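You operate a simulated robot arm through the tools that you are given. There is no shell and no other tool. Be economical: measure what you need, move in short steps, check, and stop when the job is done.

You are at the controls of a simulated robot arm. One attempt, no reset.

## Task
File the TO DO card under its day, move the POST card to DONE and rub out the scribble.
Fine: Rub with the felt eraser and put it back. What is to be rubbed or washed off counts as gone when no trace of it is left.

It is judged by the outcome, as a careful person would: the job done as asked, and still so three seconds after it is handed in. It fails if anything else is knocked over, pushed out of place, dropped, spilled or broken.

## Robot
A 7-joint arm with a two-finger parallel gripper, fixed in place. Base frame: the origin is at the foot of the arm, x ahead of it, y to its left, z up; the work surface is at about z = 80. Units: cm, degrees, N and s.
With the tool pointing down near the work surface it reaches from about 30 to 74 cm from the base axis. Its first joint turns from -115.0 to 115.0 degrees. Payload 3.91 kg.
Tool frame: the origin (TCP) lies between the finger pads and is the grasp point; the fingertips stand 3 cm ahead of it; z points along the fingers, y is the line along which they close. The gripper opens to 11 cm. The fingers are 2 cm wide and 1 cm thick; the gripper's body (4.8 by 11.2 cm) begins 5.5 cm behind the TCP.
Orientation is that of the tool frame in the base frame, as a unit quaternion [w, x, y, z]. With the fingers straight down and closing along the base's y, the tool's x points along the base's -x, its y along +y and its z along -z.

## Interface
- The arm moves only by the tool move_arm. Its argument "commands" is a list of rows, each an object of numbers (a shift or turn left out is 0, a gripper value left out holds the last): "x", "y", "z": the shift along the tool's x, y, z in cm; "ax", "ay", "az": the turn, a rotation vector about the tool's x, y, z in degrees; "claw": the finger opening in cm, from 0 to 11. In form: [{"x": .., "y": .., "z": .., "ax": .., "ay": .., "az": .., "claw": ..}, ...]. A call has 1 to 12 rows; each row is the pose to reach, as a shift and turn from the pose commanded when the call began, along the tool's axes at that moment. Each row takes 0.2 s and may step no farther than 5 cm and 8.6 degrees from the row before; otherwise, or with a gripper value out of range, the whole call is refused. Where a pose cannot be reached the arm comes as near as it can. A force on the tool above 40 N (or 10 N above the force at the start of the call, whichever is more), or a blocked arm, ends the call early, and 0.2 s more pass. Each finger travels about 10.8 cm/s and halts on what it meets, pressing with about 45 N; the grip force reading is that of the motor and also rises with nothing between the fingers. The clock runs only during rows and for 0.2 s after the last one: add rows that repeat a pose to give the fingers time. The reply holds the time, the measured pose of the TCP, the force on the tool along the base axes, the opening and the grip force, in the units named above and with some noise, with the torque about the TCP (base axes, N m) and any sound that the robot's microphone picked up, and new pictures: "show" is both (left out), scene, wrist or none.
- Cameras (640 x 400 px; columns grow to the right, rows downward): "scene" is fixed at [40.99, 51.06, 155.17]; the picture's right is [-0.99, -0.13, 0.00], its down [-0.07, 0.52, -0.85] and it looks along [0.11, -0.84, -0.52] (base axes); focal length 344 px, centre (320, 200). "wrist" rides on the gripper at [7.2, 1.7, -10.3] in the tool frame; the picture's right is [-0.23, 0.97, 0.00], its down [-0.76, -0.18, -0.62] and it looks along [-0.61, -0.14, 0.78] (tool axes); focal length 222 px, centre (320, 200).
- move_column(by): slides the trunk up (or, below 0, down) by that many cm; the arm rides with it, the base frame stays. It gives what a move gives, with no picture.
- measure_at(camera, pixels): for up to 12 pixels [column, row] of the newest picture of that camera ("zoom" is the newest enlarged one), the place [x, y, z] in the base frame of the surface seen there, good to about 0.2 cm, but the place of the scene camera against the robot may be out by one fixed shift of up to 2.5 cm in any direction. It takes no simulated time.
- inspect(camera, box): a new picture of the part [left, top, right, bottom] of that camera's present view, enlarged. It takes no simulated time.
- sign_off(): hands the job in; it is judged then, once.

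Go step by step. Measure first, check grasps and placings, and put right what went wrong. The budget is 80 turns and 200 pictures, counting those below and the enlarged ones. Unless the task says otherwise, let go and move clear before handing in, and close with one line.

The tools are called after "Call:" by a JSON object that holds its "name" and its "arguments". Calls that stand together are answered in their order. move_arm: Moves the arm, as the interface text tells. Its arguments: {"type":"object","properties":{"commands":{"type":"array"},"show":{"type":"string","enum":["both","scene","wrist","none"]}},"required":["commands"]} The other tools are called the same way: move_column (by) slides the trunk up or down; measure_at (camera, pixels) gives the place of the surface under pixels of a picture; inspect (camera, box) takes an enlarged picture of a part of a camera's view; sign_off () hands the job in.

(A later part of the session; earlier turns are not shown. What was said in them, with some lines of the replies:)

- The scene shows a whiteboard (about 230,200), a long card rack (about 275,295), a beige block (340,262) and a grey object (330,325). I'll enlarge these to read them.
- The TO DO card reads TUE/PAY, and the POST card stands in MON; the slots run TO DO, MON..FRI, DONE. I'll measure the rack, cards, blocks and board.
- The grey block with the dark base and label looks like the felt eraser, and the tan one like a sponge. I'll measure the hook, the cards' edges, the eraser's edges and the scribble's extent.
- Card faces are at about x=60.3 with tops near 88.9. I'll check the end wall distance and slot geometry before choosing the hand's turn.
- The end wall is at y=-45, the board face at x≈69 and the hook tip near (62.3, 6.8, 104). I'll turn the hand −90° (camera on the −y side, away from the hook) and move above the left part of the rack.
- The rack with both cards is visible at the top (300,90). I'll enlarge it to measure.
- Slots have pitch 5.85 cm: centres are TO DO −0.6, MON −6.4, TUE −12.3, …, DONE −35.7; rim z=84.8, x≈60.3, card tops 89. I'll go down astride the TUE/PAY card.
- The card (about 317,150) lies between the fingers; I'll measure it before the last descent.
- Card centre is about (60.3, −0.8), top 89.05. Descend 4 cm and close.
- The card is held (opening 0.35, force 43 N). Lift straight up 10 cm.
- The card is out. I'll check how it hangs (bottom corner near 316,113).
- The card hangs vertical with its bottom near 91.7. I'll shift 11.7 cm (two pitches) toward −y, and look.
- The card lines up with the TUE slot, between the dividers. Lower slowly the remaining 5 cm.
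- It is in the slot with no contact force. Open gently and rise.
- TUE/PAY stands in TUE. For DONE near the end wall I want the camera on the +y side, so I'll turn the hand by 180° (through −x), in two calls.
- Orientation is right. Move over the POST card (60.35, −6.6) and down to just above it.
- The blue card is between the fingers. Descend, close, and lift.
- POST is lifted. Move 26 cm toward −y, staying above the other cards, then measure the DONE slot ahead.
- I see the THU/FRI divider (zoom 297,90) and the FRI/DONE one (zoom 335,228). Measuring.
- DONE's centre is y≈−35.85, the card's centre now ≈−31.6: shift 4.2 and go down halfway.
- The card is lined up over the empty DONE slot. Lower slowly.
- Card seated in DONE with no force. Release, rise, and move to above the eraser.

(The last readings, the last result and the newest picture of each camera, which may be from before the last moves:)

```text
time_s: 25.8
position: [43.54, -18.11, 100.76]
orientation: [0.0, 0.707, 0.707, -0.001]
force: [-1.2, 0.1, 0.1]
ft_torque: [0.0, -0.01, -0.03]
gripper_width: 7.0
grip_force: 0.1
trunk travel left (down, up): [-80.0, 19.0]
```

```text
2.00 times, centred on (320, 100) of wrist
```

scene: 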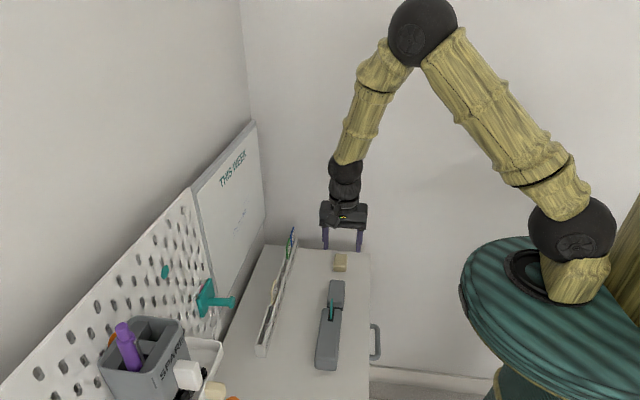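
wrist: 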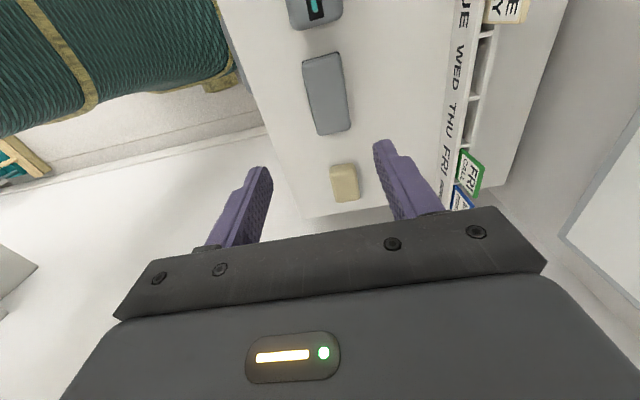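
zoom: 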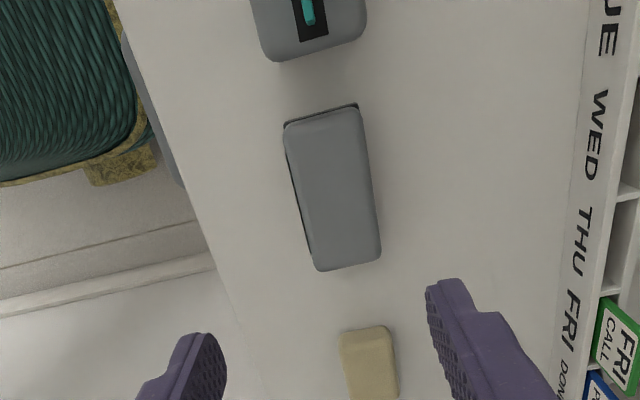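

Both cards stand in their slots (TUE, DONE). Now measure the eraser's top corners and the neighbours.

Call:
{"name": "measure_at", "arguments": {"camera": "zoom", "pixels": [[295, 130], [355, 112], [318, 262], [375, 252], [335, 190], [286, 160], [310, 262], [320, 125], [350, 262], [300, 55], [368, 330], [330, 320]]}}

```text
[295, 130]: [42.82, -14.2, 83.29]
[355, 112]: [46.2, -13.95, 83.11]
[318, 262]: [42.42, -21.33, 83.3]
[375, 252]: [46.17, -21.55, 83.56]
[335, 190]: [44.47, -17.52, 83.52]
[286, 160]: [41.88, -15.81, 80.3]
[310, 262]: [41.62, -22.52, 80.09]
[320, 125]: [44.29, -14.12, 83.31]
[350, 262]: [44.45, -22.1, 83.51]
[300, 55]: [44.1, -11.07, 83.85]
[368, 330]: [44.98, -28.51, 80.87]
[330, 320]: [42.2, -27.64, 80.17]
```

Eraser centre ≈ (44.35, −18.0), 4.4×8.3 cm, top 83.5. Descend astride it to TCP z≈84.4 and grip above the felt.

Call:
{"name": "move_arm", "arguments": {"commands": [{"y": 0.8, "x": 0.1, "z": 4}, {"y": 0.8, "x": 0.1, "z": 8}, {"y": 0.8, "x": 0.1, "z": 12}, {"y": 0.8, "x": 0.1, "z": 15}, {"y": 0.8, "x": 0.1, "z": 16.3}, {"y": 0.8, "x": 0.1, "z": 16.3}]}}

Call:
{"name": "inspect", "arguments": {"camera": "wrist", "box": [200, 60, 440, 240]}}

Call:
{"name": "inspect", "arguments": {"camera": "scene", "box": [300, 230, 380, 320]}}

```text
time_s: 27.2
position: [44.59, -17.86, 84.45]
orientation: [0.0, 0.707, 0.707, 0.001]
force: [-0.8, 0.2, 0.0]
ft_torque: [-0.01, 0.03, 0.01]
gripper_width: 7.01
grip_force: 0.1
trunk travel left (down, up): [-80.0, 19.0]
```

scene: 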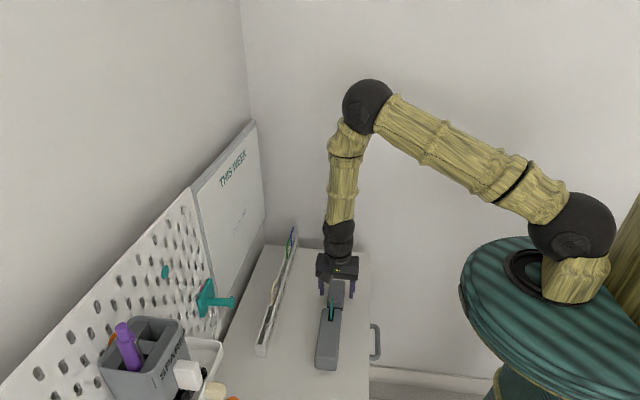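
wrist: 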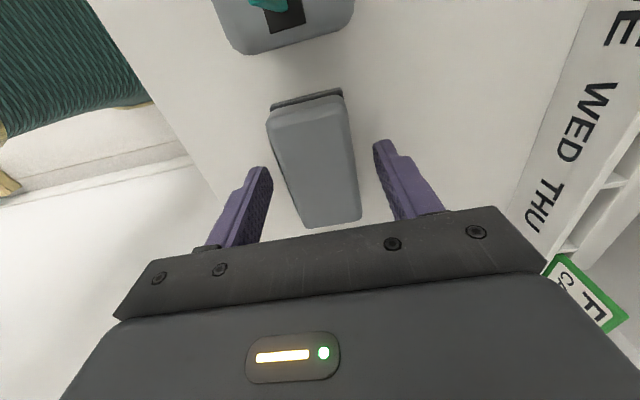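

```text
2.22 times, centred on (320, 150) of wrist
```

zoom: 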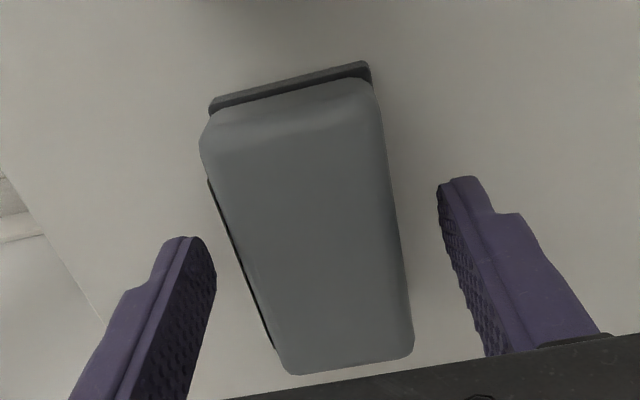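

```text
4.44 times, centred on (340, 275) of scene
```

zoom: 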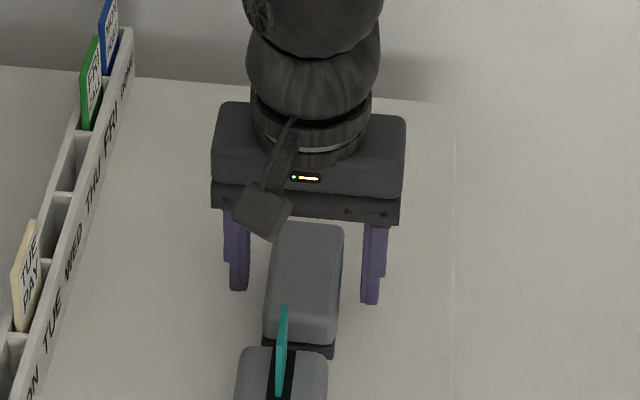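

The eraser sits between the fingers; close and lift.

Call:
{"name": "move_arm", "arguments": {"commands": [{"claw": 5}, {"claw": 3}, {"claw": 2}, {"claw": 2}, {"z": -1, "claw": 2}, {"z": -4, "claw": 2}, {"z": -8, "claw": 2}, {"z": -12, "claw": 2}]}}

Call:
{"name": "inspect", "arguments": {"camera": "scene", "box": [300, 190, 380, 300]}}

```text
time_s: 29.0
position: [44.59, -17.9, 96.24]
orientation: [0.0, 0.707, 0.707, 0.0]
force: [-0.3, -0.7, 0.0]
ft_torque: [0.01, -0.04, 0.03]
gripper_width: 2.02
grip_force: 0.0
trunk travel left (down, up): [-80.0, 19.0]
```

scene: 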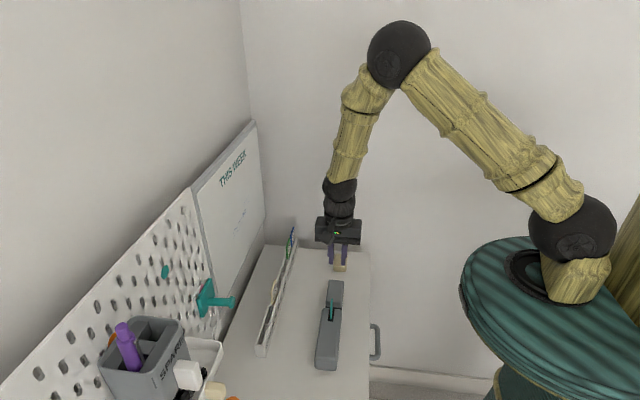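
wrist: 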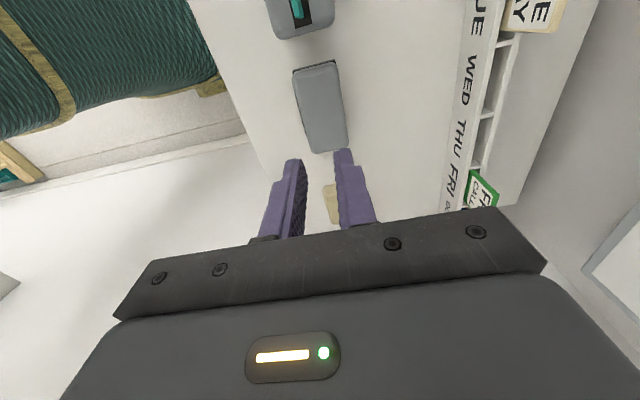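

```text
3.64 times, centred on (340, 245) of scene
```

zoom: 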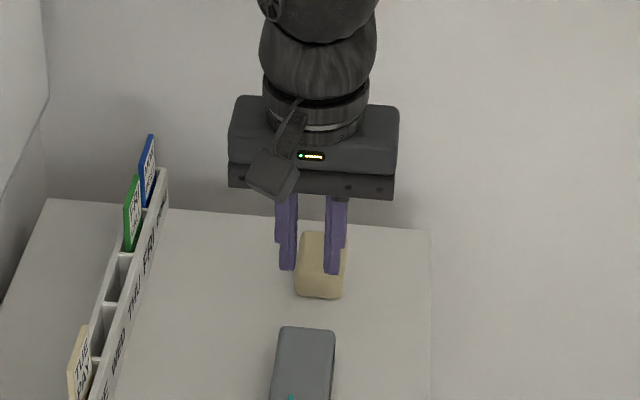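

The gripper closed to 2.0 with no grip, so it missed or slid off the eraser. I'll measure where the eraser and the fingers are.

Call:
{"name": "measure_at", "arguments": {"camera": "wrist", "pixels": [[300, 72], [333, 65], [312, 148], [340, 145], [320, 105], [292, 160], [343, 152], [294, 80]]}}

Call:
{"name": "inspect", "arguments": {"camera": "wrist", "box": [240, 40, 400, 200]}}

```text
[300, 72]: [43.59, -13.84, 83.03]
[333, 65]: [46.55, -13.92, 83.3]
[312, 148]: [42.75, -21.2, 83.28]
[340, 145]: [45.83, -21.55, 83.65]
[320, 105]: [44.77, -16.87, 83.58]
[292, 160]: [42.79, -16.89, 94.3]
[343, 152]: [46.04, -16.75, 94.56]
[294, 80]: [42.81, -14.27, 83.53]
```

```text
2.50 times, centred on (320, 120) of wrist
```

zoom: 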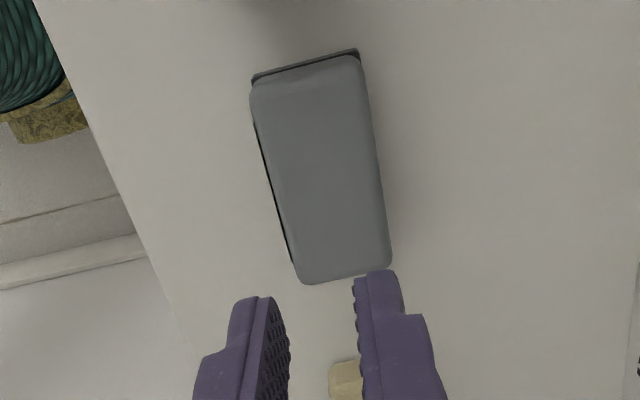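

The eraser hasn't moved; the rounded upper edges likely slipped out. I'll go about 0.6 cm deeper and close fully, checking the grip before lifting.

Call:
{"name": "move_arm", "arguments": {"commands": [{"z": 1, "claw": 5}, {"z": 1, "claw": 7}, {"z": 4}, {"z": 8}, {"z": 11}, {"z": 12.4}, {"z": 12.4, "claw": 4}, {"z": 12.4, "claw": 0}, {"z": 12.4, "claw": 0}, {"z": 12.4, "claw": 0}]}}

Call:
{"name": "inspect", "arguments": {"camera": "wrist", "box": [200, 60, 440, 240]}}

Call:
{"name": "inspect", "arguments": {"camera": "scene", "box": [300, 230, 380, 320]}}

```text
time_s: 31.2
position: [44.65, -18.03, 83.91]
orientation: [0.0, 0.707, 0.707, -0.001]
force: [-0.1, 0.3, 0.9]
ft_torque: [-0.01, -0.01, -0.02]
gripper_width: 4.42
grip_force: 44.4
trunk travel left (down, up): [-80.0, 19.0]
```

scene: 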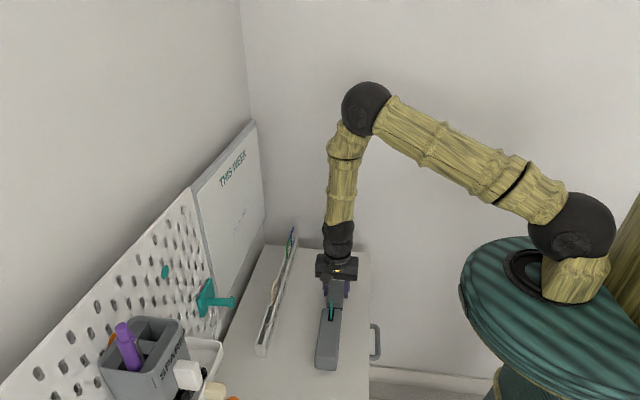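
wrist: 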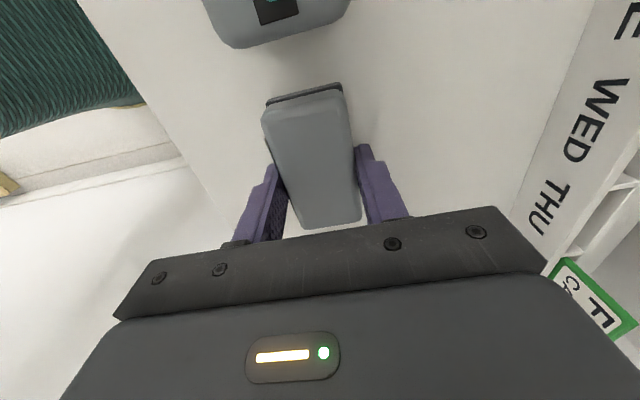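

```text
2.22 times, centred on (320, 150) of wrist
```

zoom: 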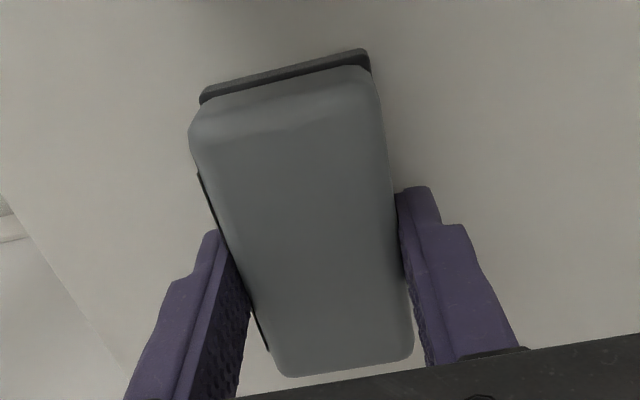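

```text
4.44 times, centred on (340, 275) of scene
```

zoom: 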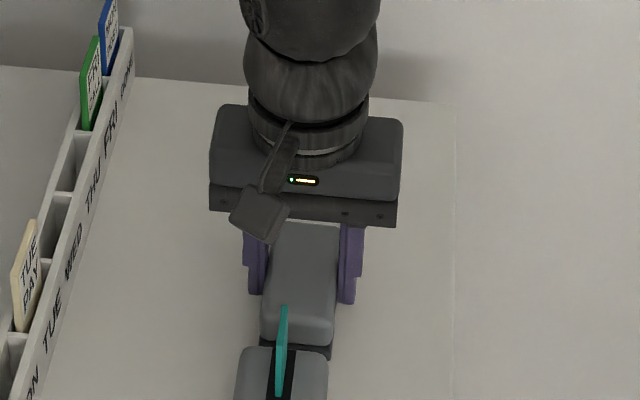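

Now held at 4.42 with 44 N. Lift.

Call:
{"name": "move_arm", "arguments": {"commands": [{"z": -0.5, "claw": 0}, {"z": -1.5}, {"z": -4}, {"z": -8}, {"z": -12}]}}

Call:
{"name": "inspect", "arguments": {"camera": "wrist", "box": [200, 60, 440, 240]}}

```text
time_s: 32.4
position: [44.59, -17.96, 95.82]
orientation: [0.0, 0.707, 0.707, 0.0]
force: [0.0, 1.5, -1.7]
ft_torque: [0.0, -0.01, 0.03]
gripper_width: 4.41
grip_force: 45.1
trunk travel left (down, up): [-80.0, 19.0]
```

scene: 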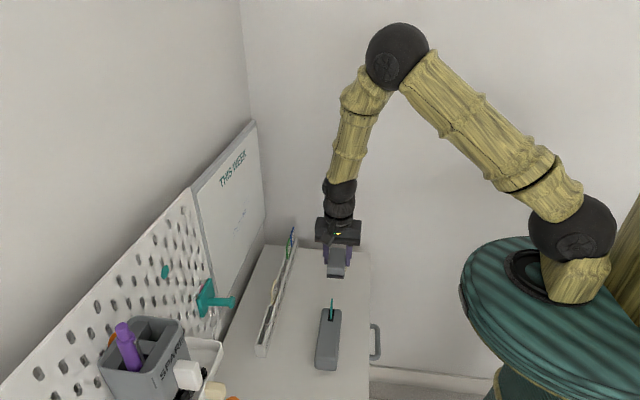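
wrist: 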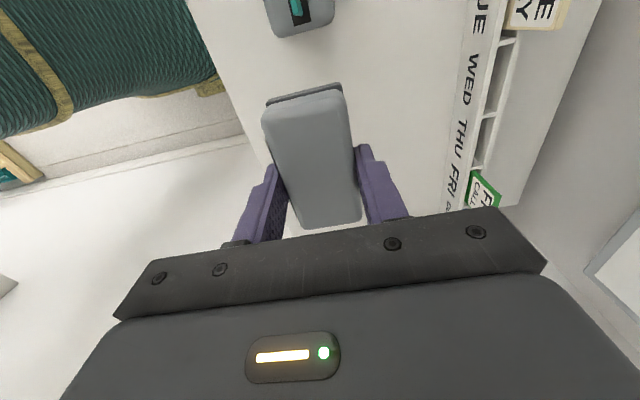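

```text
2.22 times, centred on (320, 150) of wrist
```

zoom: 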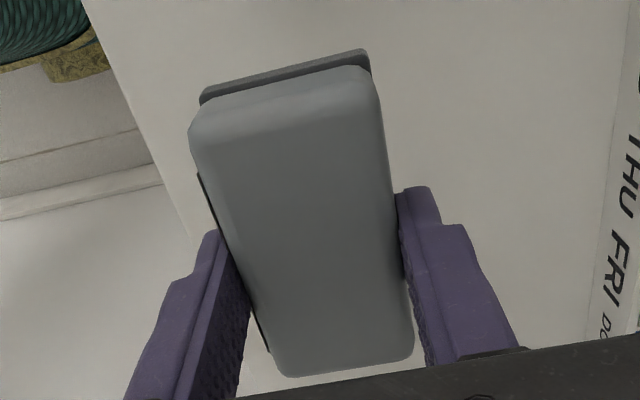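

Held well, with felt 3.9 cm ahead of the TCP. Now raise and pitch the hand to point at the board (+x), stopping well short of it.

Call:
{"name": "move_arm", "arguments": {"commands": [{"y": 0.5, "z": -2, "ax": -8.2}, {"y": 1, "z": -4, "ax": -16.4}, {"y": 2, "z": -6, "ax": -24.6}, {"y": 3, "z": -8, "ax": -32.8}, {"y": 4, "z": -10, "ax": -41}, {"y": 5, "z": -11, "ax": -49.2}, {"y": 6.5, "z": -11, "ax": -57.4}, {"y": 8, "z": -11, "ax": -65.6}, {"y": 9.5, "z": -11, "ax": -73.8}, {"y": 11, "z": -11, "ax": -82}, {"y": 12.5, "z": -11, "ax": -90}]}}

```text
time_s: 34.8
position: [57.39, -17.82, 106.92]
orientation: [0.5, 0.5, 0.5, 0.501]
force: [0.8, -0.3, -0.7]
ft_torque: [0.02, 0.03, -0.01]
gripper_width: 4.4
grip_force: 45.0
trunk travel left (down, up): [-80.0, 19.0]
```

scene: 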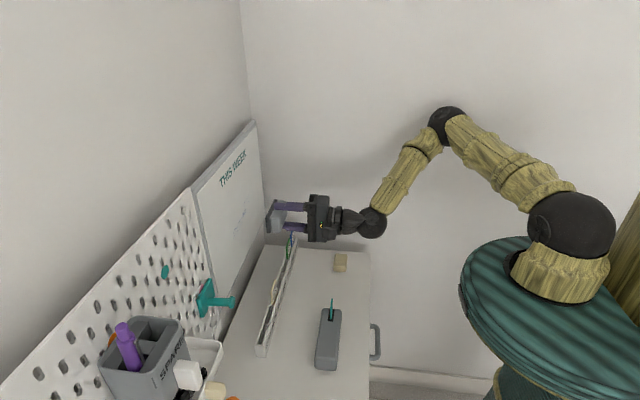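
wrist: 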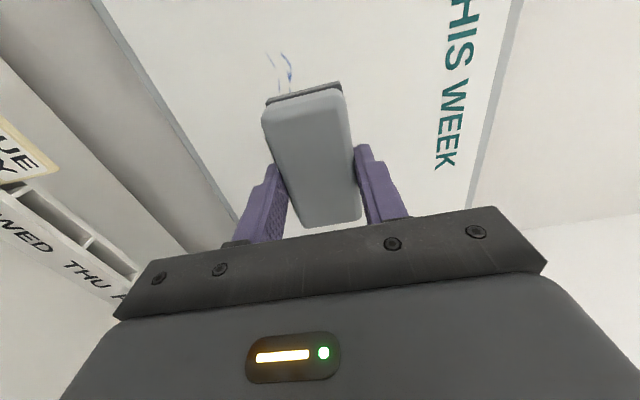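

The board is in view, with the scribble partly behind the eraser (280,70). I'll shift the hand toward −y to see all of it.

Call:
{"name": "move_arm", "arguments": {"commands": [{"x": -4}, {"x": -8}, {"x": -12}, {"x": -13}], "show": "wrist"}}

Call:
{"name": "inspect", "arguments": {"camera": "wrist", "box": [200, 0, 420, 130]}}

```text
time_s: 35.8
position: [57.19, -30.85, 106.9]
orientation: [0.5, 0.5, 0.5, 0.5]
force: [0.5, 0.5, -0.9]
ft_torque: [0.0, 0.01, 0.0]
gripper_width: 4.4
grip_force: 44.8
trunk travel left (down, up): [-80.0, 19.0]
```

wrist: 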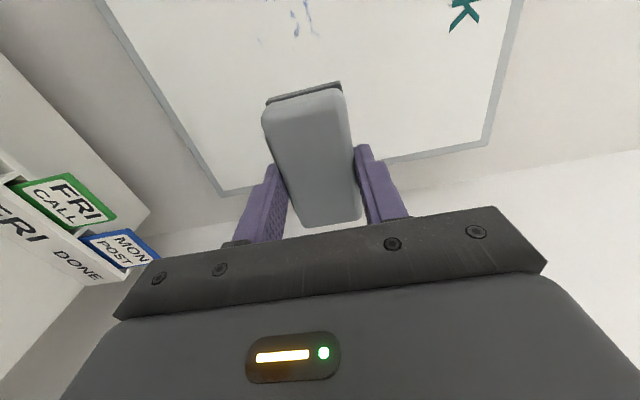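

```text
2.91 times, centred on (310, 65) of wrist
```

zoom: 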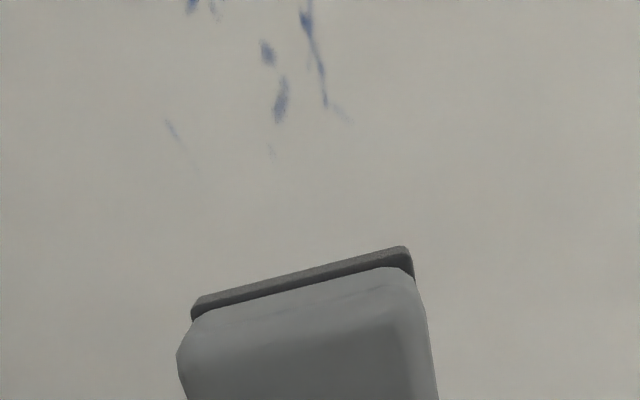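

The −y end of the scribble shows (zoom 165–350, 0–165). Measure it and the board plane and frame.

Call:
{"name": "measure_at", "arguments": {"camera": "zoom", "pixels": [[195, 168], [346, 120], [166, 120], [272, 152], [325, 105], [215, 15], [305, 10], [320, 230], [100, 200], [500, 200]]}}

Call:
{"name": "measure_at", "arguments": {"camera": "wrist", "pixels": [[225, 185], [480, 134], [219, 195], [486, 146], [450, 25], [210, 165], [440, 140]]}}

```text
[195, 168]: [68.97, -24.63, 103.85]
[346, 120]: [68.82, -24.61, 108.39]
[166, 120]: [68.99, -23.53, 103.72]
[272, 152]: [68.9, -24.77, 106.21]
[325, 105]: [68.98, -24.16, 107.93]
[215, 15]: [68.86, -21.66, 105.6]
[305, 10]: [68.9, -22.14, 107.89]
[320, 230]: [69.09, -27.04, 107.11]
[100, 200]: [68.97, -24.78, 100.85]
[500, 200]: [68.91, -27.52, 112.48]
```

```text
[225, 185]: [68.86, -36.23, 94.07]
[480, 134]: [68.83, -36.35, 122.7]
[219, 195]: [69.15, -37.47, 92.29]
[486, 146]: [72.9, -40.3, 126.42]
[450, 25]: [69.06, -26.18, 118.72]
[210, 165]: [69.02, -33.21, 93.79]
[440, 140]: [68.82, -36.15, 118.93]
```

Board face x≈68.9; the −y end reaches y≈−24.9, z 103.5–108.5. Move back to y≈−22 to see the +y end.

Call:
{"name": "move_arm", "arguments": {"commands": [{"x": 4}, {"x": 8}], "show": "wrist"}}

Call:
{"name": "inspect", "arguments": {"camera": "wrist", "box": [200, 0, 420, 130]}}

Call:
{"name": "measure_at", "arguments": {"camera": "wrist", "pixels": [[270, 30], [310, 70], [290, 60]]}}

```text
time_s: 36.4
position: [57.09, -22.66, 106.9]
orientation: [0.5, 0.5, 0.5, 0.499]
force: [0.8, 0.2, 0.4]
ft_torque: [-0.02, -0.02, 0.01]
gripper_width: 4.36
grip_force: 44.9
trunk travel left (down, up): [-80.0, 19.0]
```

wrist: 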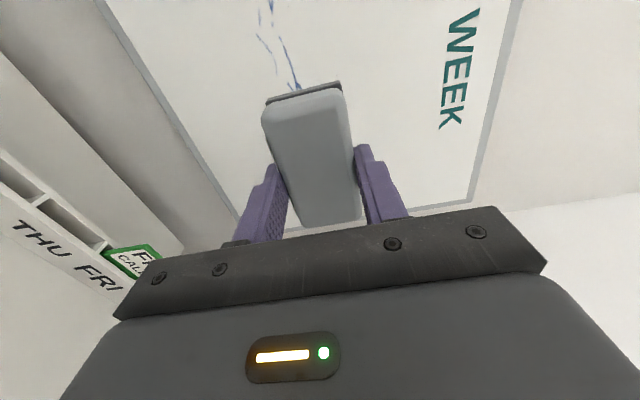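

```text
2.91 times, centred on (310, 65) of wrist
```

zoom: 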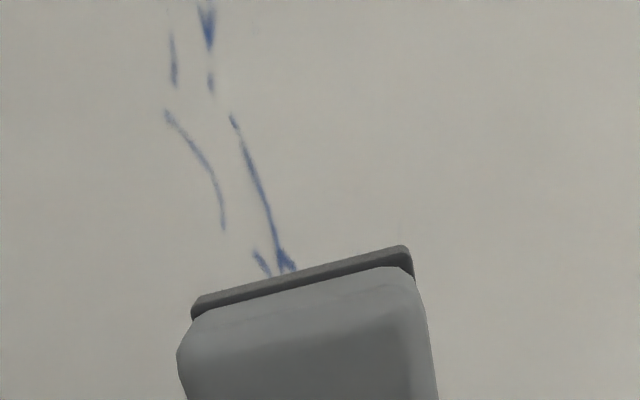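

```text
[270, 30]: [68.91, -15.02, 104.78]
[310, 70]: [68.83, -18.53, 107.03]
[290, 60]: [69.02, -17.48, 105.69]
```

Scribble continues toward +y; shift 6 cm more to see its end.

Call:
{"name": "move_arm", "arguments": {"commands": [{"x": 4}, {"x": 7}], "show": "wrist"}}

Call:
{"name": "inspect", "arguments": {"camera": "wrist", "box": [200, 0, 420, 130]}}

Call:
{"name": "inspect", "arguments": {"camera": "scene", "box": [200, 180, 280, 250]}}

```text
time_s: 37.0
position: [57.08, -15.57, 107.34]
orientation: [0.501, 0.499, 0.5, 0.499]
force: [0.2, 0.0, -0.7]
ft_torque: [-0.04, 0.0, -0.01]
gripper_width: 4.39
grip_force: 45.0
trunk travel left (down, up): [-80.0, 19.0]
```

wrist: 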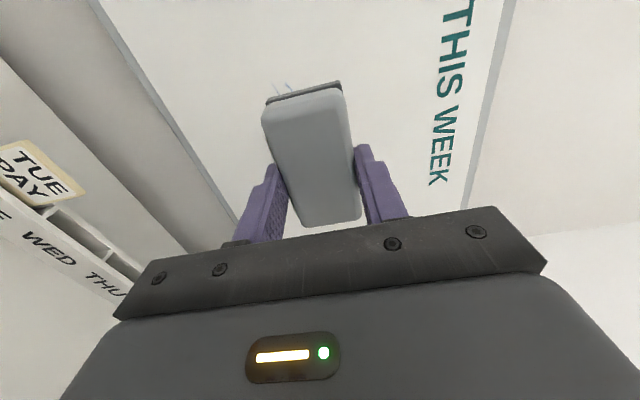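

```text
2.91 times, centred on (310, 65) of wrist
```

zoom: 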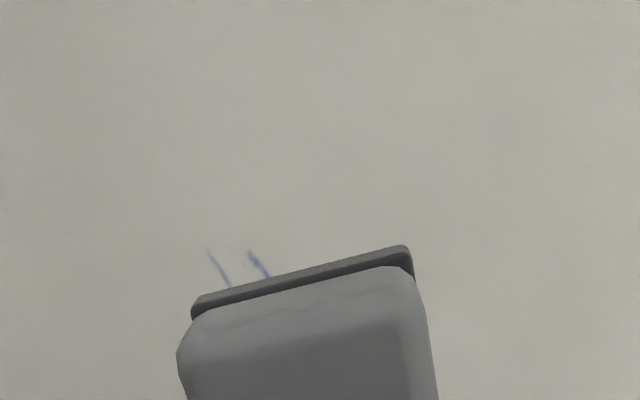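

```text
5.71 times, centred on (240, 215) of scene
```

zoom: 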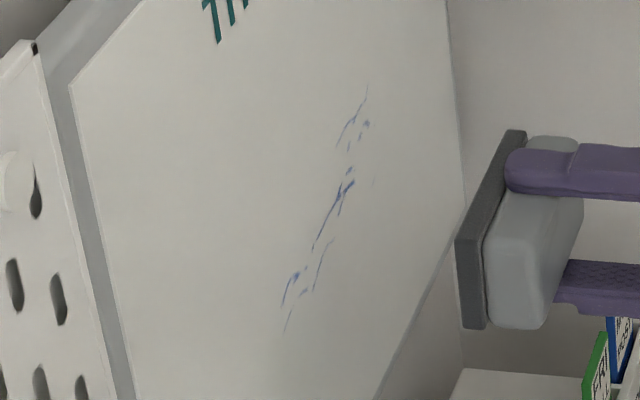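

Only the tip of the scribble shows, beside the felt edge (zoom 208,250 and 248,250). Measure it, and the scribble in the scene.

Call:
{"name": "measure_at", "arguments": {"camera": "wrist", "pixels": [[271, 86], [286, 86], [272, 98], [338, 83], [439, 185], [445, 30]]}}

Call:
{"name": "measure_at", "arguments": {"camera": "zoom", "pixels": [[367, 86], [285, 332], [283, 300], [372, 182], [330, 240], [318, 285], [338, 148], [218, 40], [305, 262], [370, 125]]}}

```text
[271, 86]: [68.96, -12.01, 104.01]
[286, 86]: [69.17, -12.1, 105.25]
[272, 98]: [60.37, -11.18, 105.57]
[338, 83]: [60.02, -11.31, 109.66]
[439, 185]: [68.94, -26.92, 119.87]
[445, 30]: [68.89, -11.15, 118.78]
```

```text
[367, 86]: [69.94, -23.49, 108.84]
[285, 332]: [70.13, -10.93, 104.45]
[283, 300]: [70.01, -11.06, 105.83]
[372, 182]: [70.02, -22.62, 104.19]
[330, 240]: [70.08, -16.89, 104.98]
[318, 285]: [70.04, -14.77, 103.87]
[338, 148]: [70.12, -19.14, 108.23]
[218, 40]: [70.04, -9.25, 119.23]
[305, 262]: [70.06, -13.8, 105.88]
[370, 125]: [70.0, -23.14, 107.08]
```

In the robot frame the scribble spans y −12.0…−24.9, z 103.3…108.5, board x=68.93, text from z≥118.5. Approach to just short of contact (expected TCP x≈65.0) at the upper pass height.

Call:
{"name": "move_arm", "arguments": {"commands": [{"z": 3, "x": 0.5}, {"z": 5.5, "x": 0.5}, {"z": 7, "x": 0.5}, {"z": 7.4, "x": 0.5}, {"z": 7.6, "x": 0.5}]}}

```text
time_s: 38.2
position: [64.87, -15.55, 107.01]
orientation: [0.5, 0.5, 0.5, 0.5]
force: [0.5, -1.0, -0.7]
ft_torque: [-0.02, 0.02, 0.03]
gripper_width: 4.39
grip_force: 45.1
trunk travel left (down, up): [-80.0, 19.0]
```

scene: 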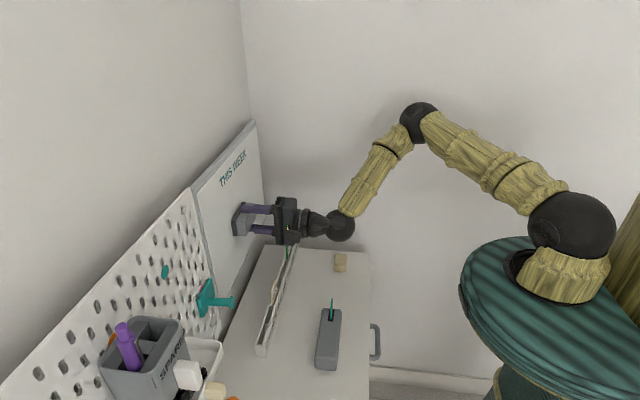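
wrist: 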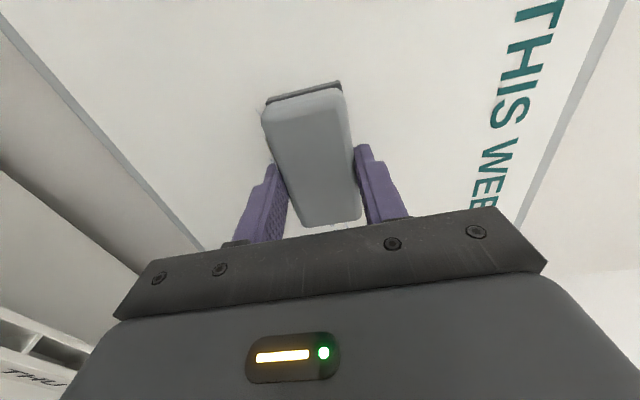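

No contact yet at x=64.87. Press in small steps.

Call:
{"name": "move_arm", "arguments": {"commands": [{"z": 0.2}, {"z": 0.4}, {"z": 0.5}], "show": "none"}}

```text
time_s: 39.0
position: [64.9, -15.61, 107.12]
orientation: [0.5, 0.5, 0.5, 0.5]
force: [-18.5, 0.1, -3.8]
ft_torque: [0.06, 0.07, -0.54]
gripper_width: 4.38
grip_force: 44.9
trunk travel left (down, up): [-80.0, 19.0]
```

Contact at ~18 N. Ease slightly and stroke along −y and back at the upper height.

Call:
{"name": "move_arm", "arguments": {"commands": [{"z": -0.1, "x": 0.5}, {"z": -0.1, "x": -1}, {"z": -0.1, "x": -2.5}, {"z": -0.1, "x": -4}, {"z": -0.1, "x": -5.5}, {"z": -0.1, "x": -7.2}, {"z": -0.1, "x": -5.5}, {"z": -0.1, "x": -4}, {"z": -0.1, "x": -2.5}, {"z": -0.1, "x": -1}, {"z": -0.1, "x": 0.5}], "show": "scene"}}

Call:
{"name": "inspect", "arguments": {"camera": "scene", "box": [200, 180, 280, 250]}}

```text
time_s: 41.4
position: [65.01, -15.01, 107.12]
orientation: [0.501, 0.5, 0.5, 0.5]
force: [-23.6, -5.8, -1.1]
ft_torque: [-0.06, 0.13, -0.52]
gripper_width: 4.39
grip_force: 45.1
trunk travel left (down, up): [-80.0, 19.0]
```

scene: 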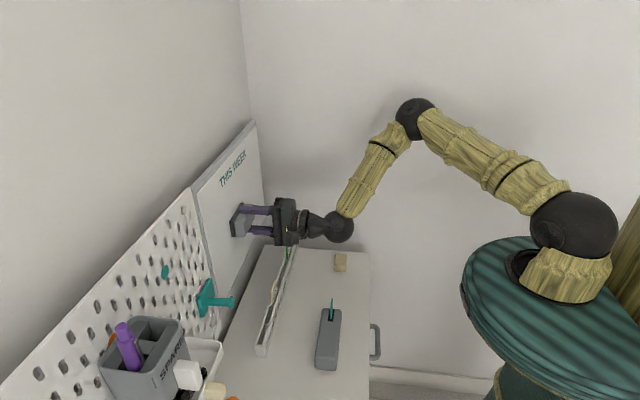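

```text
5.71 times, centred on (240, 215) of scene
```

zoom: 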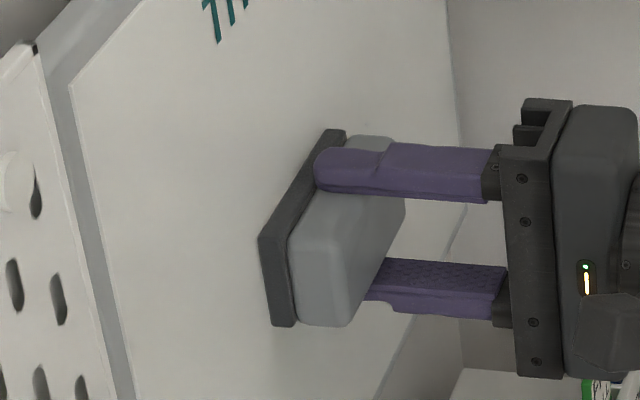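

Works: −23 N and smooth. Now slide down 2.6 cm and make the lower strokes.

Call:
{"name": "move_arm", "arguments": {"commands": [{"z": -0.1, "y": -1.3}, {"z": -0.1, "y": -2.6, "x": 0.3}, {"z": -0.1, "y": -2.6, "x": -1.5}, {"z": -0.1, "y": -2.6, "x": -3}, {"z": -0.1, "y": -2.6, "x": -4.5}, {"z": -0.1, "y": -2.6, "x": -6}, {"z": -0.1, "y": -2.6, "x": -7.7}, {"z": -0.1, "y": -2.6, "x": -6}, {"z": -0.1, "y": -2.6, "x": -4.5}, {"z": -0.1, "y": -2.6, "x": -3}, {"z": -0.1, "y": -2.6, "x": -1.5}, {"z": -0.1, "y": -2.6, "x": 0.3}], "show": "none"}}

Call:
{"name": "move_arm", "arguments": {"commands": [{"y": 1.3}, {"y": 1.3, "x": -2}, {"y": 1.3, "x": -4}, {"y": 1.3, "x": -6}, {"y": 1.3, "x": -8}, {"y": 1.3, "x": -7, "z": -2}, {"y": 1.3, "x": -7, "z": -5}, {"y": 1.3, "x": -11, "z": -8}, {"y": 1.3, "x": -15, "z": -9}]}}

Call:
{"name": "inspect", "arguments": {"camera": "scene", "box": [200, 180, 280, 250]}}

Call:
{"name": "inspect", "arguments": {"camera": "wrist", "box": [160, 0, 380, 130]}}

```text
time_s: 44.0
position: [65.1, -14.61, 104.49]
orientation: [0.5, 0.5, 0.501, 0.5]
force: [-10.1, -0.8, -0.8]
ft_torque: [-0.13, 0.06, 0.1]
gripper_width: 4.39
grip_force: 45.3
trunk travel left (down, up): [-80.0, 19.0]
```

```text
time_s: 46.0
position: [55.74, -29.6, 105.67]
orientation: [0.5, 0.5, 0.5, 0.5]
force: [0.4, -0.3, -1.0]
ft_torque: [-0.04, 0.0, 0.01]
gripper_width: 4.38
grip_force: 45.4
trunk travel left (down, up): [-80.0, 19.0]
```

scene: 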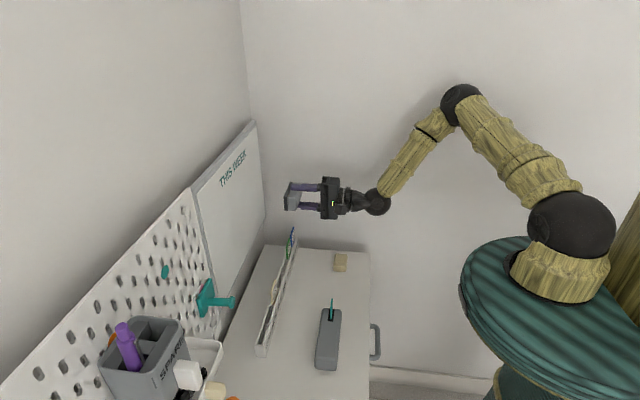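
wrist: 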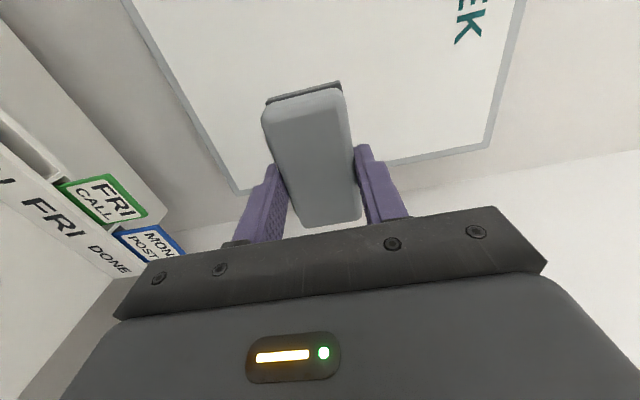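

```text
5.71 times, centred on (240, 215) of scene
```

zoom: 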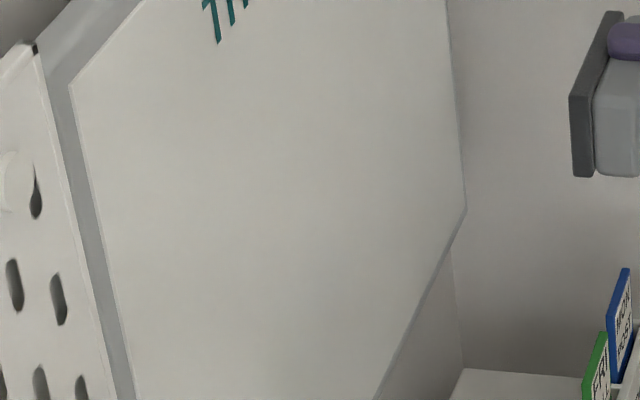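

```text
2.91 times, centred on (270, 65) of wrist
```

zoom: 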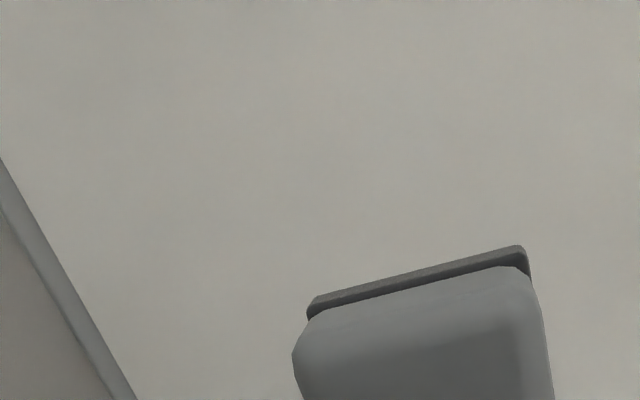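

The scribble seems gone. I'll check for faint traces at higher zoom and from y≈−20.

Call:
{"name": "move_arm", "arguments": {"commands": [{"x": 4}, {"x": 8}, {"x": 10}], "show": "wrist"}}

Call:
{"name": "inspect", "arguments": {"camera": "wrist", "box": [220, 0, 380, 100]}}

Call:
{"name": "inspect", "arguments": {"camera": "scene", "box": [222, 187, 258, 247]}}

```text
time_s: 46.8
position: [56.37, -19.84, 105.48]
orientation: [0.501, 0.5, 0.5, 0.499]
force: [0.0, -0.3, -0.8]
ft_torque: [0.0, 0.04, 0.01]
gripper_width: 4.35
grip_force: 44.8
trunk travel left (down, up): [-80.0, 19.0]
```

wrist: 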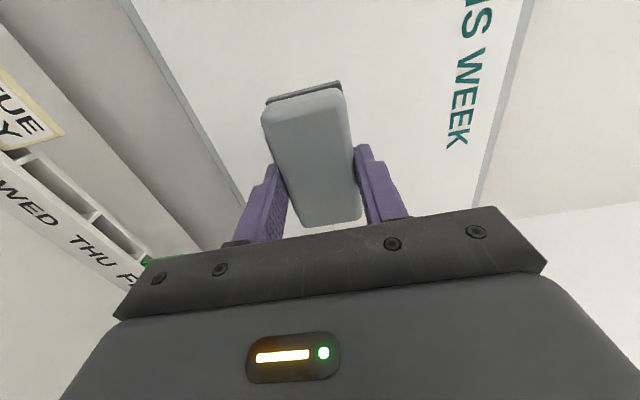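

```text
4.00 times, centred on (300, 50) of wrist
```

zoom: 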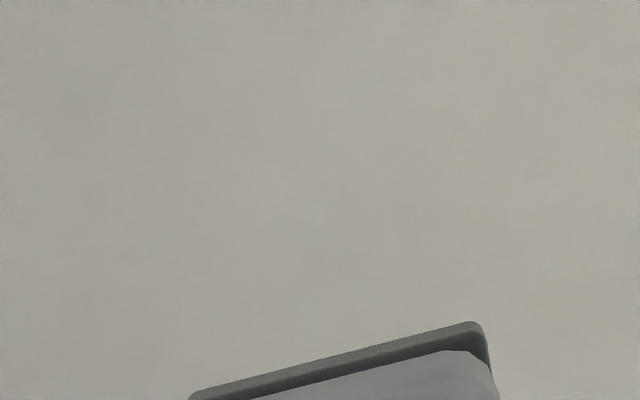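

```text
6.67 times, centred on (240, 217) of scene
```

zoom: 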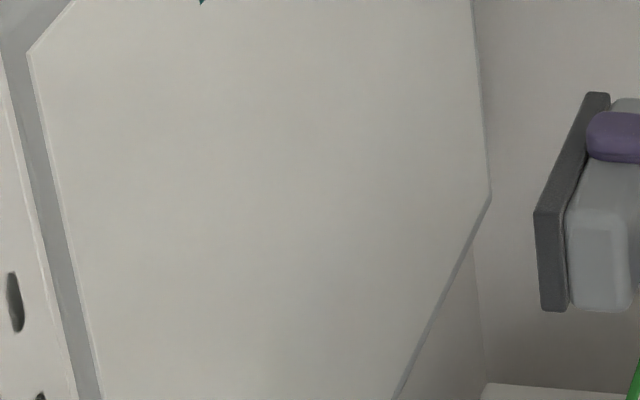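

It looks clean from both cameras; for certainty against faint residue I'll run one more overlapping pass with wider margins.

Call:
{"name": "move_arm", "arguments": {"commands": [{"z": 4, "x": 2.5, "y": 1}, {"z": 7.5, "x": 5, "y": 1.7}, {"z": 8.8, "x": 5, "y": 1.7}, {"z": 9.05, "x": 5, "y": 1.7}, {"z": 9.05, "x": 3, "y": 1.7}, {"z": 9.05, "x": 1, "y": 1.7}, {"z": 9.05, "x": -1, "y": 1.7}, {"z": 9.05, "x": -3, "y": 1.7}, {"z": 9.05, "x": -4.5, "y": 1.7}, {"z": 9.05, "x": -4.5, "y": 0}, {"z": 9.05, "x": -4.5, "y": -1.8}], "show": "none"}}

Call:
{"name": "move_arm", "arguments": {"commands": [{"x": 2}, {"x": 4}, {"x": 6}, {"x": 8}, {"x": 9.5}, {"x": 9.5, "y": 1.7}, {"x": 7, "y": 1.7}, {"x": 5, "y": 1.7}, {"x": 3, "y": 1.7}, {"x": 1, "y": 1.7}, {"x": 0, "y": 1.7}], "show": "none"}}

Call:
{"name": "move_arm", "arguments": {"commands": [{"z": -2}, {"z": -5}, {"z": -9}, {"z": -9, "x": -4}, {"z": -9, "x": -7}]}}

Call:
{"name": "inspect", "arguments": {"camera": "scene", "box": [190, 150, 270, 250]}}

Call:
{"name": "inspect", "arguments": {"camera": "wrist", "box": [180, 0, 380, 130]}}

```text
time_s: 49.2
position: [64.95, -24.25, 103.9]
orientation: [0.5, 0.501, 0.499, 0.5]
force: [-13.2, -0.4, 2.1]
ft_torque: [0.16, 0.02, 0.27]
gripper_width: 4.37
grip_force: 44.7
trunk travel left (down, up): [-80.0, 19.0]
```

```text
time_s: 51.6
position: [65.04, -24.34, 105.63]
orientation: [0.501, 0.499, 0.499, 0.501]
force: [-7.8, 2.3, 0.0]
ft_torque: [0.01, 0.07, 0.15]
gripper_width: 4.39
grip_force: 44.5
trunk travel left (down, up): [-80.0, 19.0]
```

```text
time_s: 52.8
position: [56.11, -31.44, 105.34]
orientation: [0.5, 0.499, 0.5, 0.5]
force: [-0.3, 0.4, -0.9]
ft_torque: [0.0, -0.01, -0.02]
gripper_width: 4.4
grip_force: 45.6
trunk travel left (down, up): [-80.0, 19.0]
```

scene: 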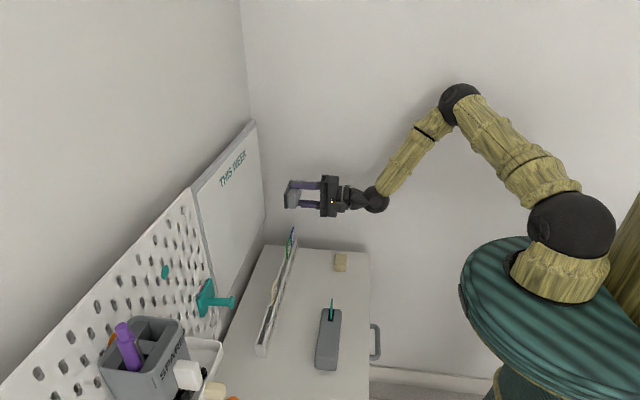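
wrist: 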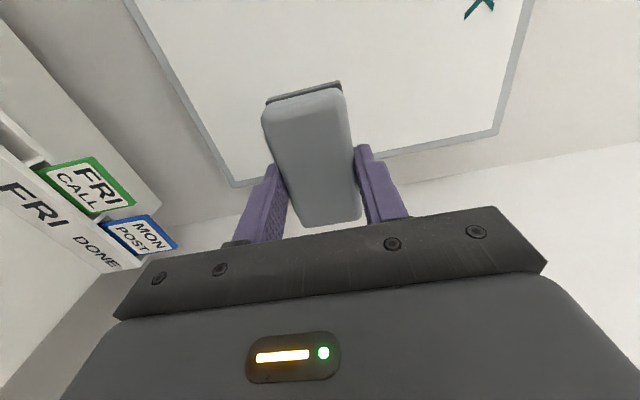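

```text
4.00 times, centred on (230, 200) of scene
```

zoom: 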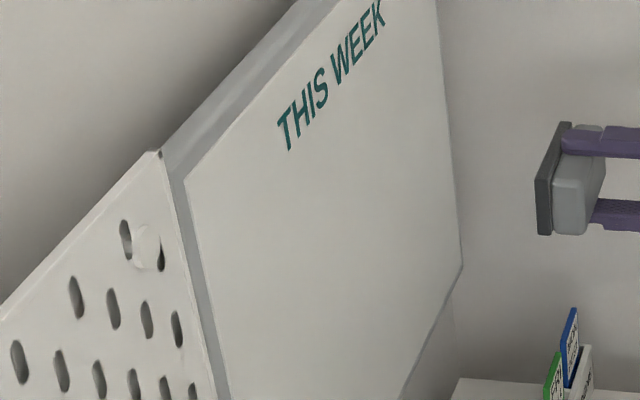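

```text
3.08 times, centred on (280, 65) of wrist
```

zoom: 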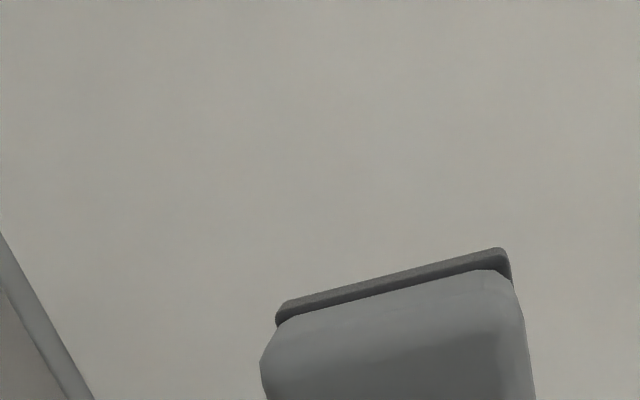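

Board clean, lettering intact. Reverse the pitch and return above the eraser's place (44.6, −18.0).

Call:
{"name": "move_arm", "arguments": {"commands": [{"z": -1.5, "x": 1.2, "ax": 8.2}, {"z": -3, "x": 2.4, "ax": 16.4}, {"z": -4.5, "x": 3.6, "ax": 24.6}, {"z": -6, "x": 4.8, "ax": 32.8}, {"z": -7.5, "x": 6, "ax": 41}, {"z": -9, "x": 7.2, "ax": 49.2}, {"z": -10, "x": 8.5, "ax": 57.4}, {"z": -11, "x": 9.8, "ax": 65.6}, {"z": -11.5, "x": 11, "ax": 73.8}, {"z": -11.5, "y": -3, "x": 12.2, "ax": 82}, {"z": -11.5, "y": -6, "x": 13.4, "ax": 90}, {"z": -11.5, "y": -8, "x": 13.4, "ax": 90}]}}

```text
time_s: 55.4
position: [44.75, -17.86, 97.55]
orientation: [-0.001, 0.707, 0.707, 0.0]
force: [1.3, -0.1, -1.0]
ft_torque: [0.0, 0.02, 0.0]
gripper_width: 4.39
grip_force: 45.0
trunk travel left (down, up): [-80.0, 19.0]
```

scene: 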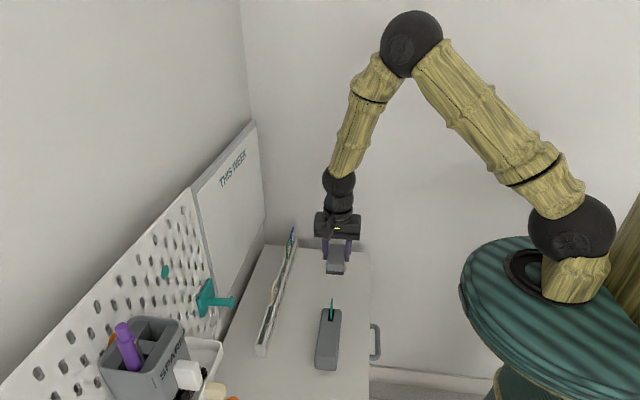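
wrist: 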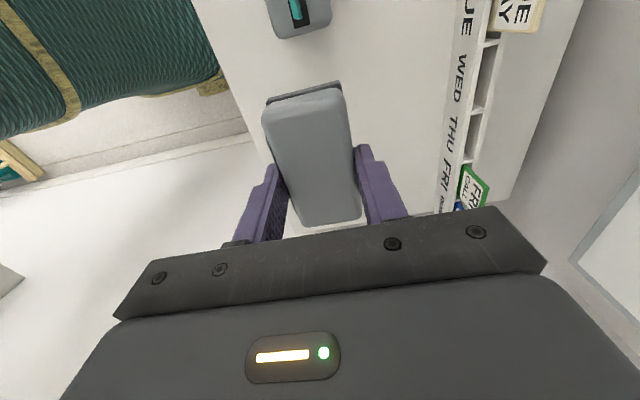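

Right above its spot. Lower to near the surface.

Call:
{"name": "move_arm", "arguments": {"commands": [{"y": -0.1, "x": -0.1, "z": 4}, {"y": -0.1, "x": -0.1, "z": 8}, {"y": -0.1, "x": -0.1, "z": 11}, {"y": -0.1, "x": -0.1, "z": 12.5}, {"y": -0.1, "x": -0.1, "z": 13.1}, {"y": -0.1, "x": -0.1, "z": 13.3}], "show": "none"}}

```text
time_s: 56.8
position: [44.74, -17.81, 84.15]
orientation: [0.0, 0.707, 0.707, 0.0]
force: [0.1, -0.1, -0.8]
ft_torque: [-0.02, 0.01, 0.01]
gripper_width: 4.36
grip_force: 45.2
trunk travel left (down, up): [-80.0, 19.0]
```

Call:
{"name": "move_arm", "arguments": {"commands": [{"z": 0.1, "x": -0.1}, {"z": 0.25, "x": -0.1}]}}

Call:
{"name": "inspect", "arguments": {"camera": "scene", "box": [300, 230, 380, 320]}}

```text
time_s: 57.4
position: [44.66, -18.02, 84.13]
orientation: [0.001, 0.707, 0.707, 0.0]
force: [-0.8, -1.1, 6.8]
ft_torque: [-0.09, 0.09, -0.05]
gripper_width: 4.39
grip_force: 44.7
trunk travel left (down, up): [-80.0, 19.0]
```

scene: 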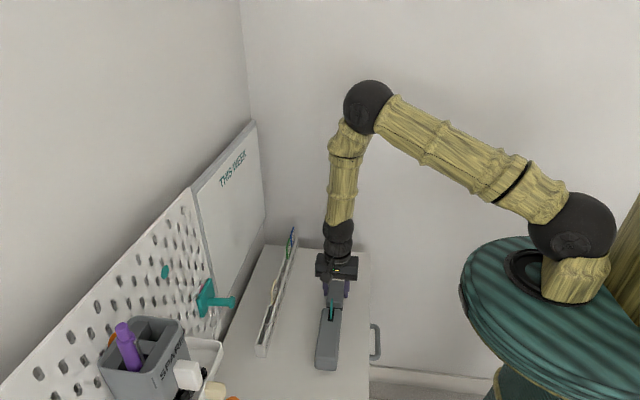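
wrist: 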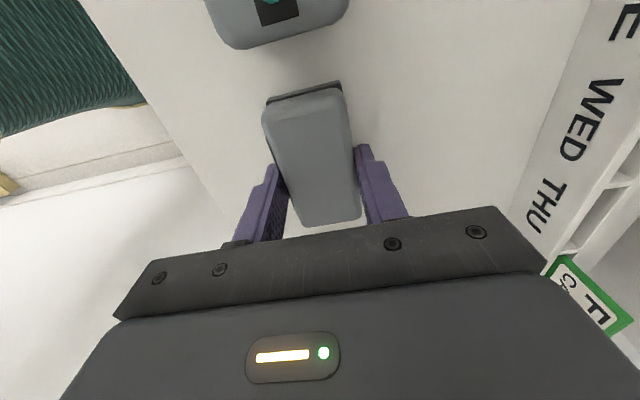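

```text
4.44 times, centred on (340, 275) of scene
```

zoom: 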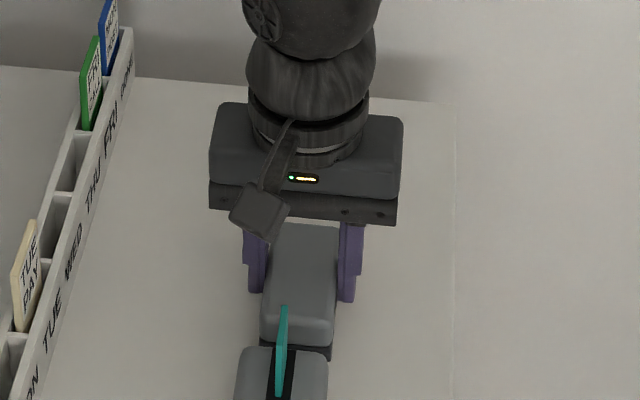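

The eraser touches down (6.8 N) at its old place. Release and rise clear.

Call:
{"name": "move_arm", "arguments": {"commands": [{"claw": 5}, {"claw": 7}, {"claw": 7}, {"z": -3}, {"z": -7}, {"z": -11}, {"z": -15}, {"z": -18}]}}

Call:
{"name": "inspect", "arguments": {"camera": "wrist", "box": [200, 0, 440, 200]}}

Call:
{"name": "inspect", "arguments": {"camera": "scene", "box": [190, 130, 370, 370]}}

```text
time_s: 59.2
position: [44.76, -17.98, 101.79]
orientation: [0.0, 0.707, 0.707, 0.0]
force: [0.4, -0.3, -0.1]
ft_torque: [-0.02, -0.03, 0.01]
gripper_width: 7.0
grip_force: 0.1
trunk travel left (down, up): [-80.0, 19.0]
```

scene: 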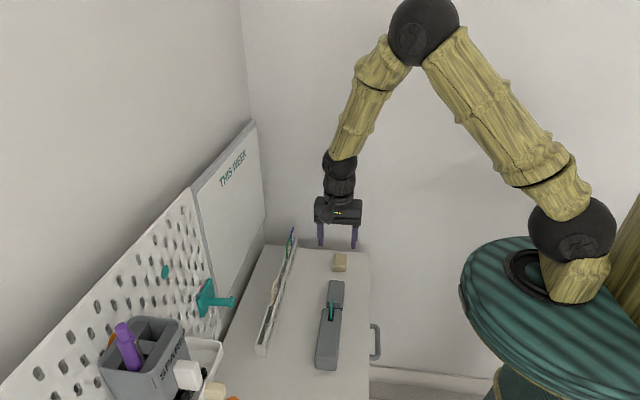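
wrist: 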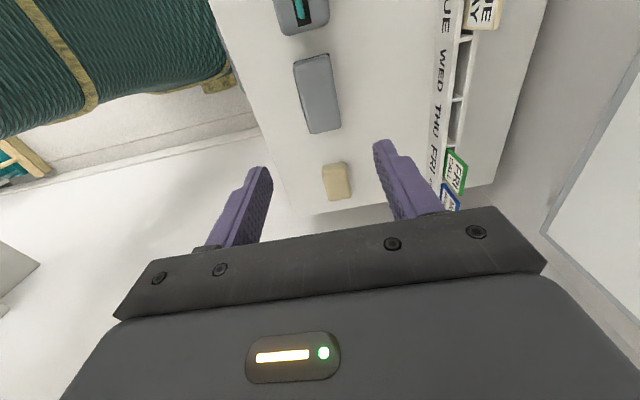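

```text
2.00 times, centred on (320, 100) of wrist
```

zoom: 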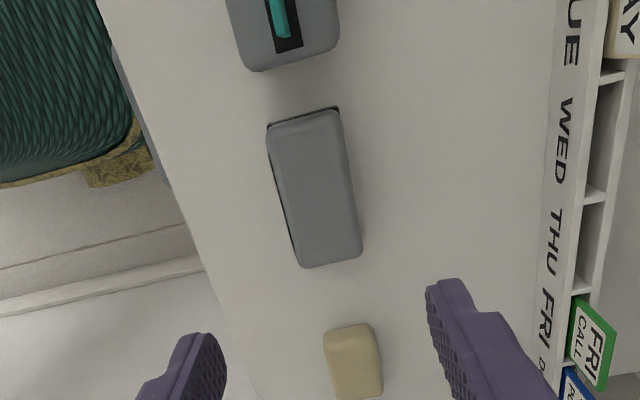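

```text
1.67 times, centred on (280, 250) of scene
```

zoom: 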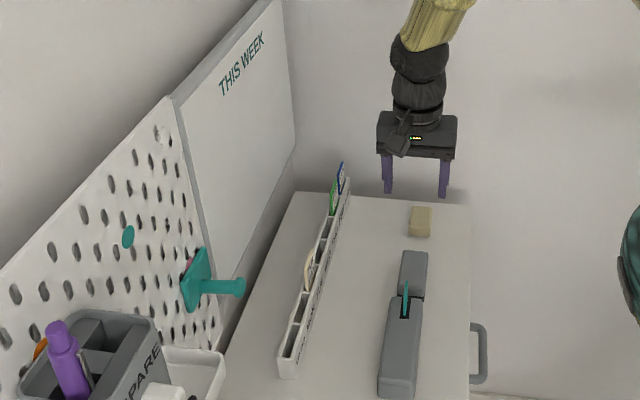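

The eraser is back in its place, TUE/PAY stands in TUE and POST in DONE. The board shows only THIS WEEK, and the hand is clear, so I'm handing in.

Call:
{"name": "sign_off", "arguments": {}}

```text
The job is handed in.
```

The TUE/PAY card is now in the TUE slot and the POST card is in DONE. The scribble is rubbed out with no trace visible from either camera, and the felt eraser is back where it was.
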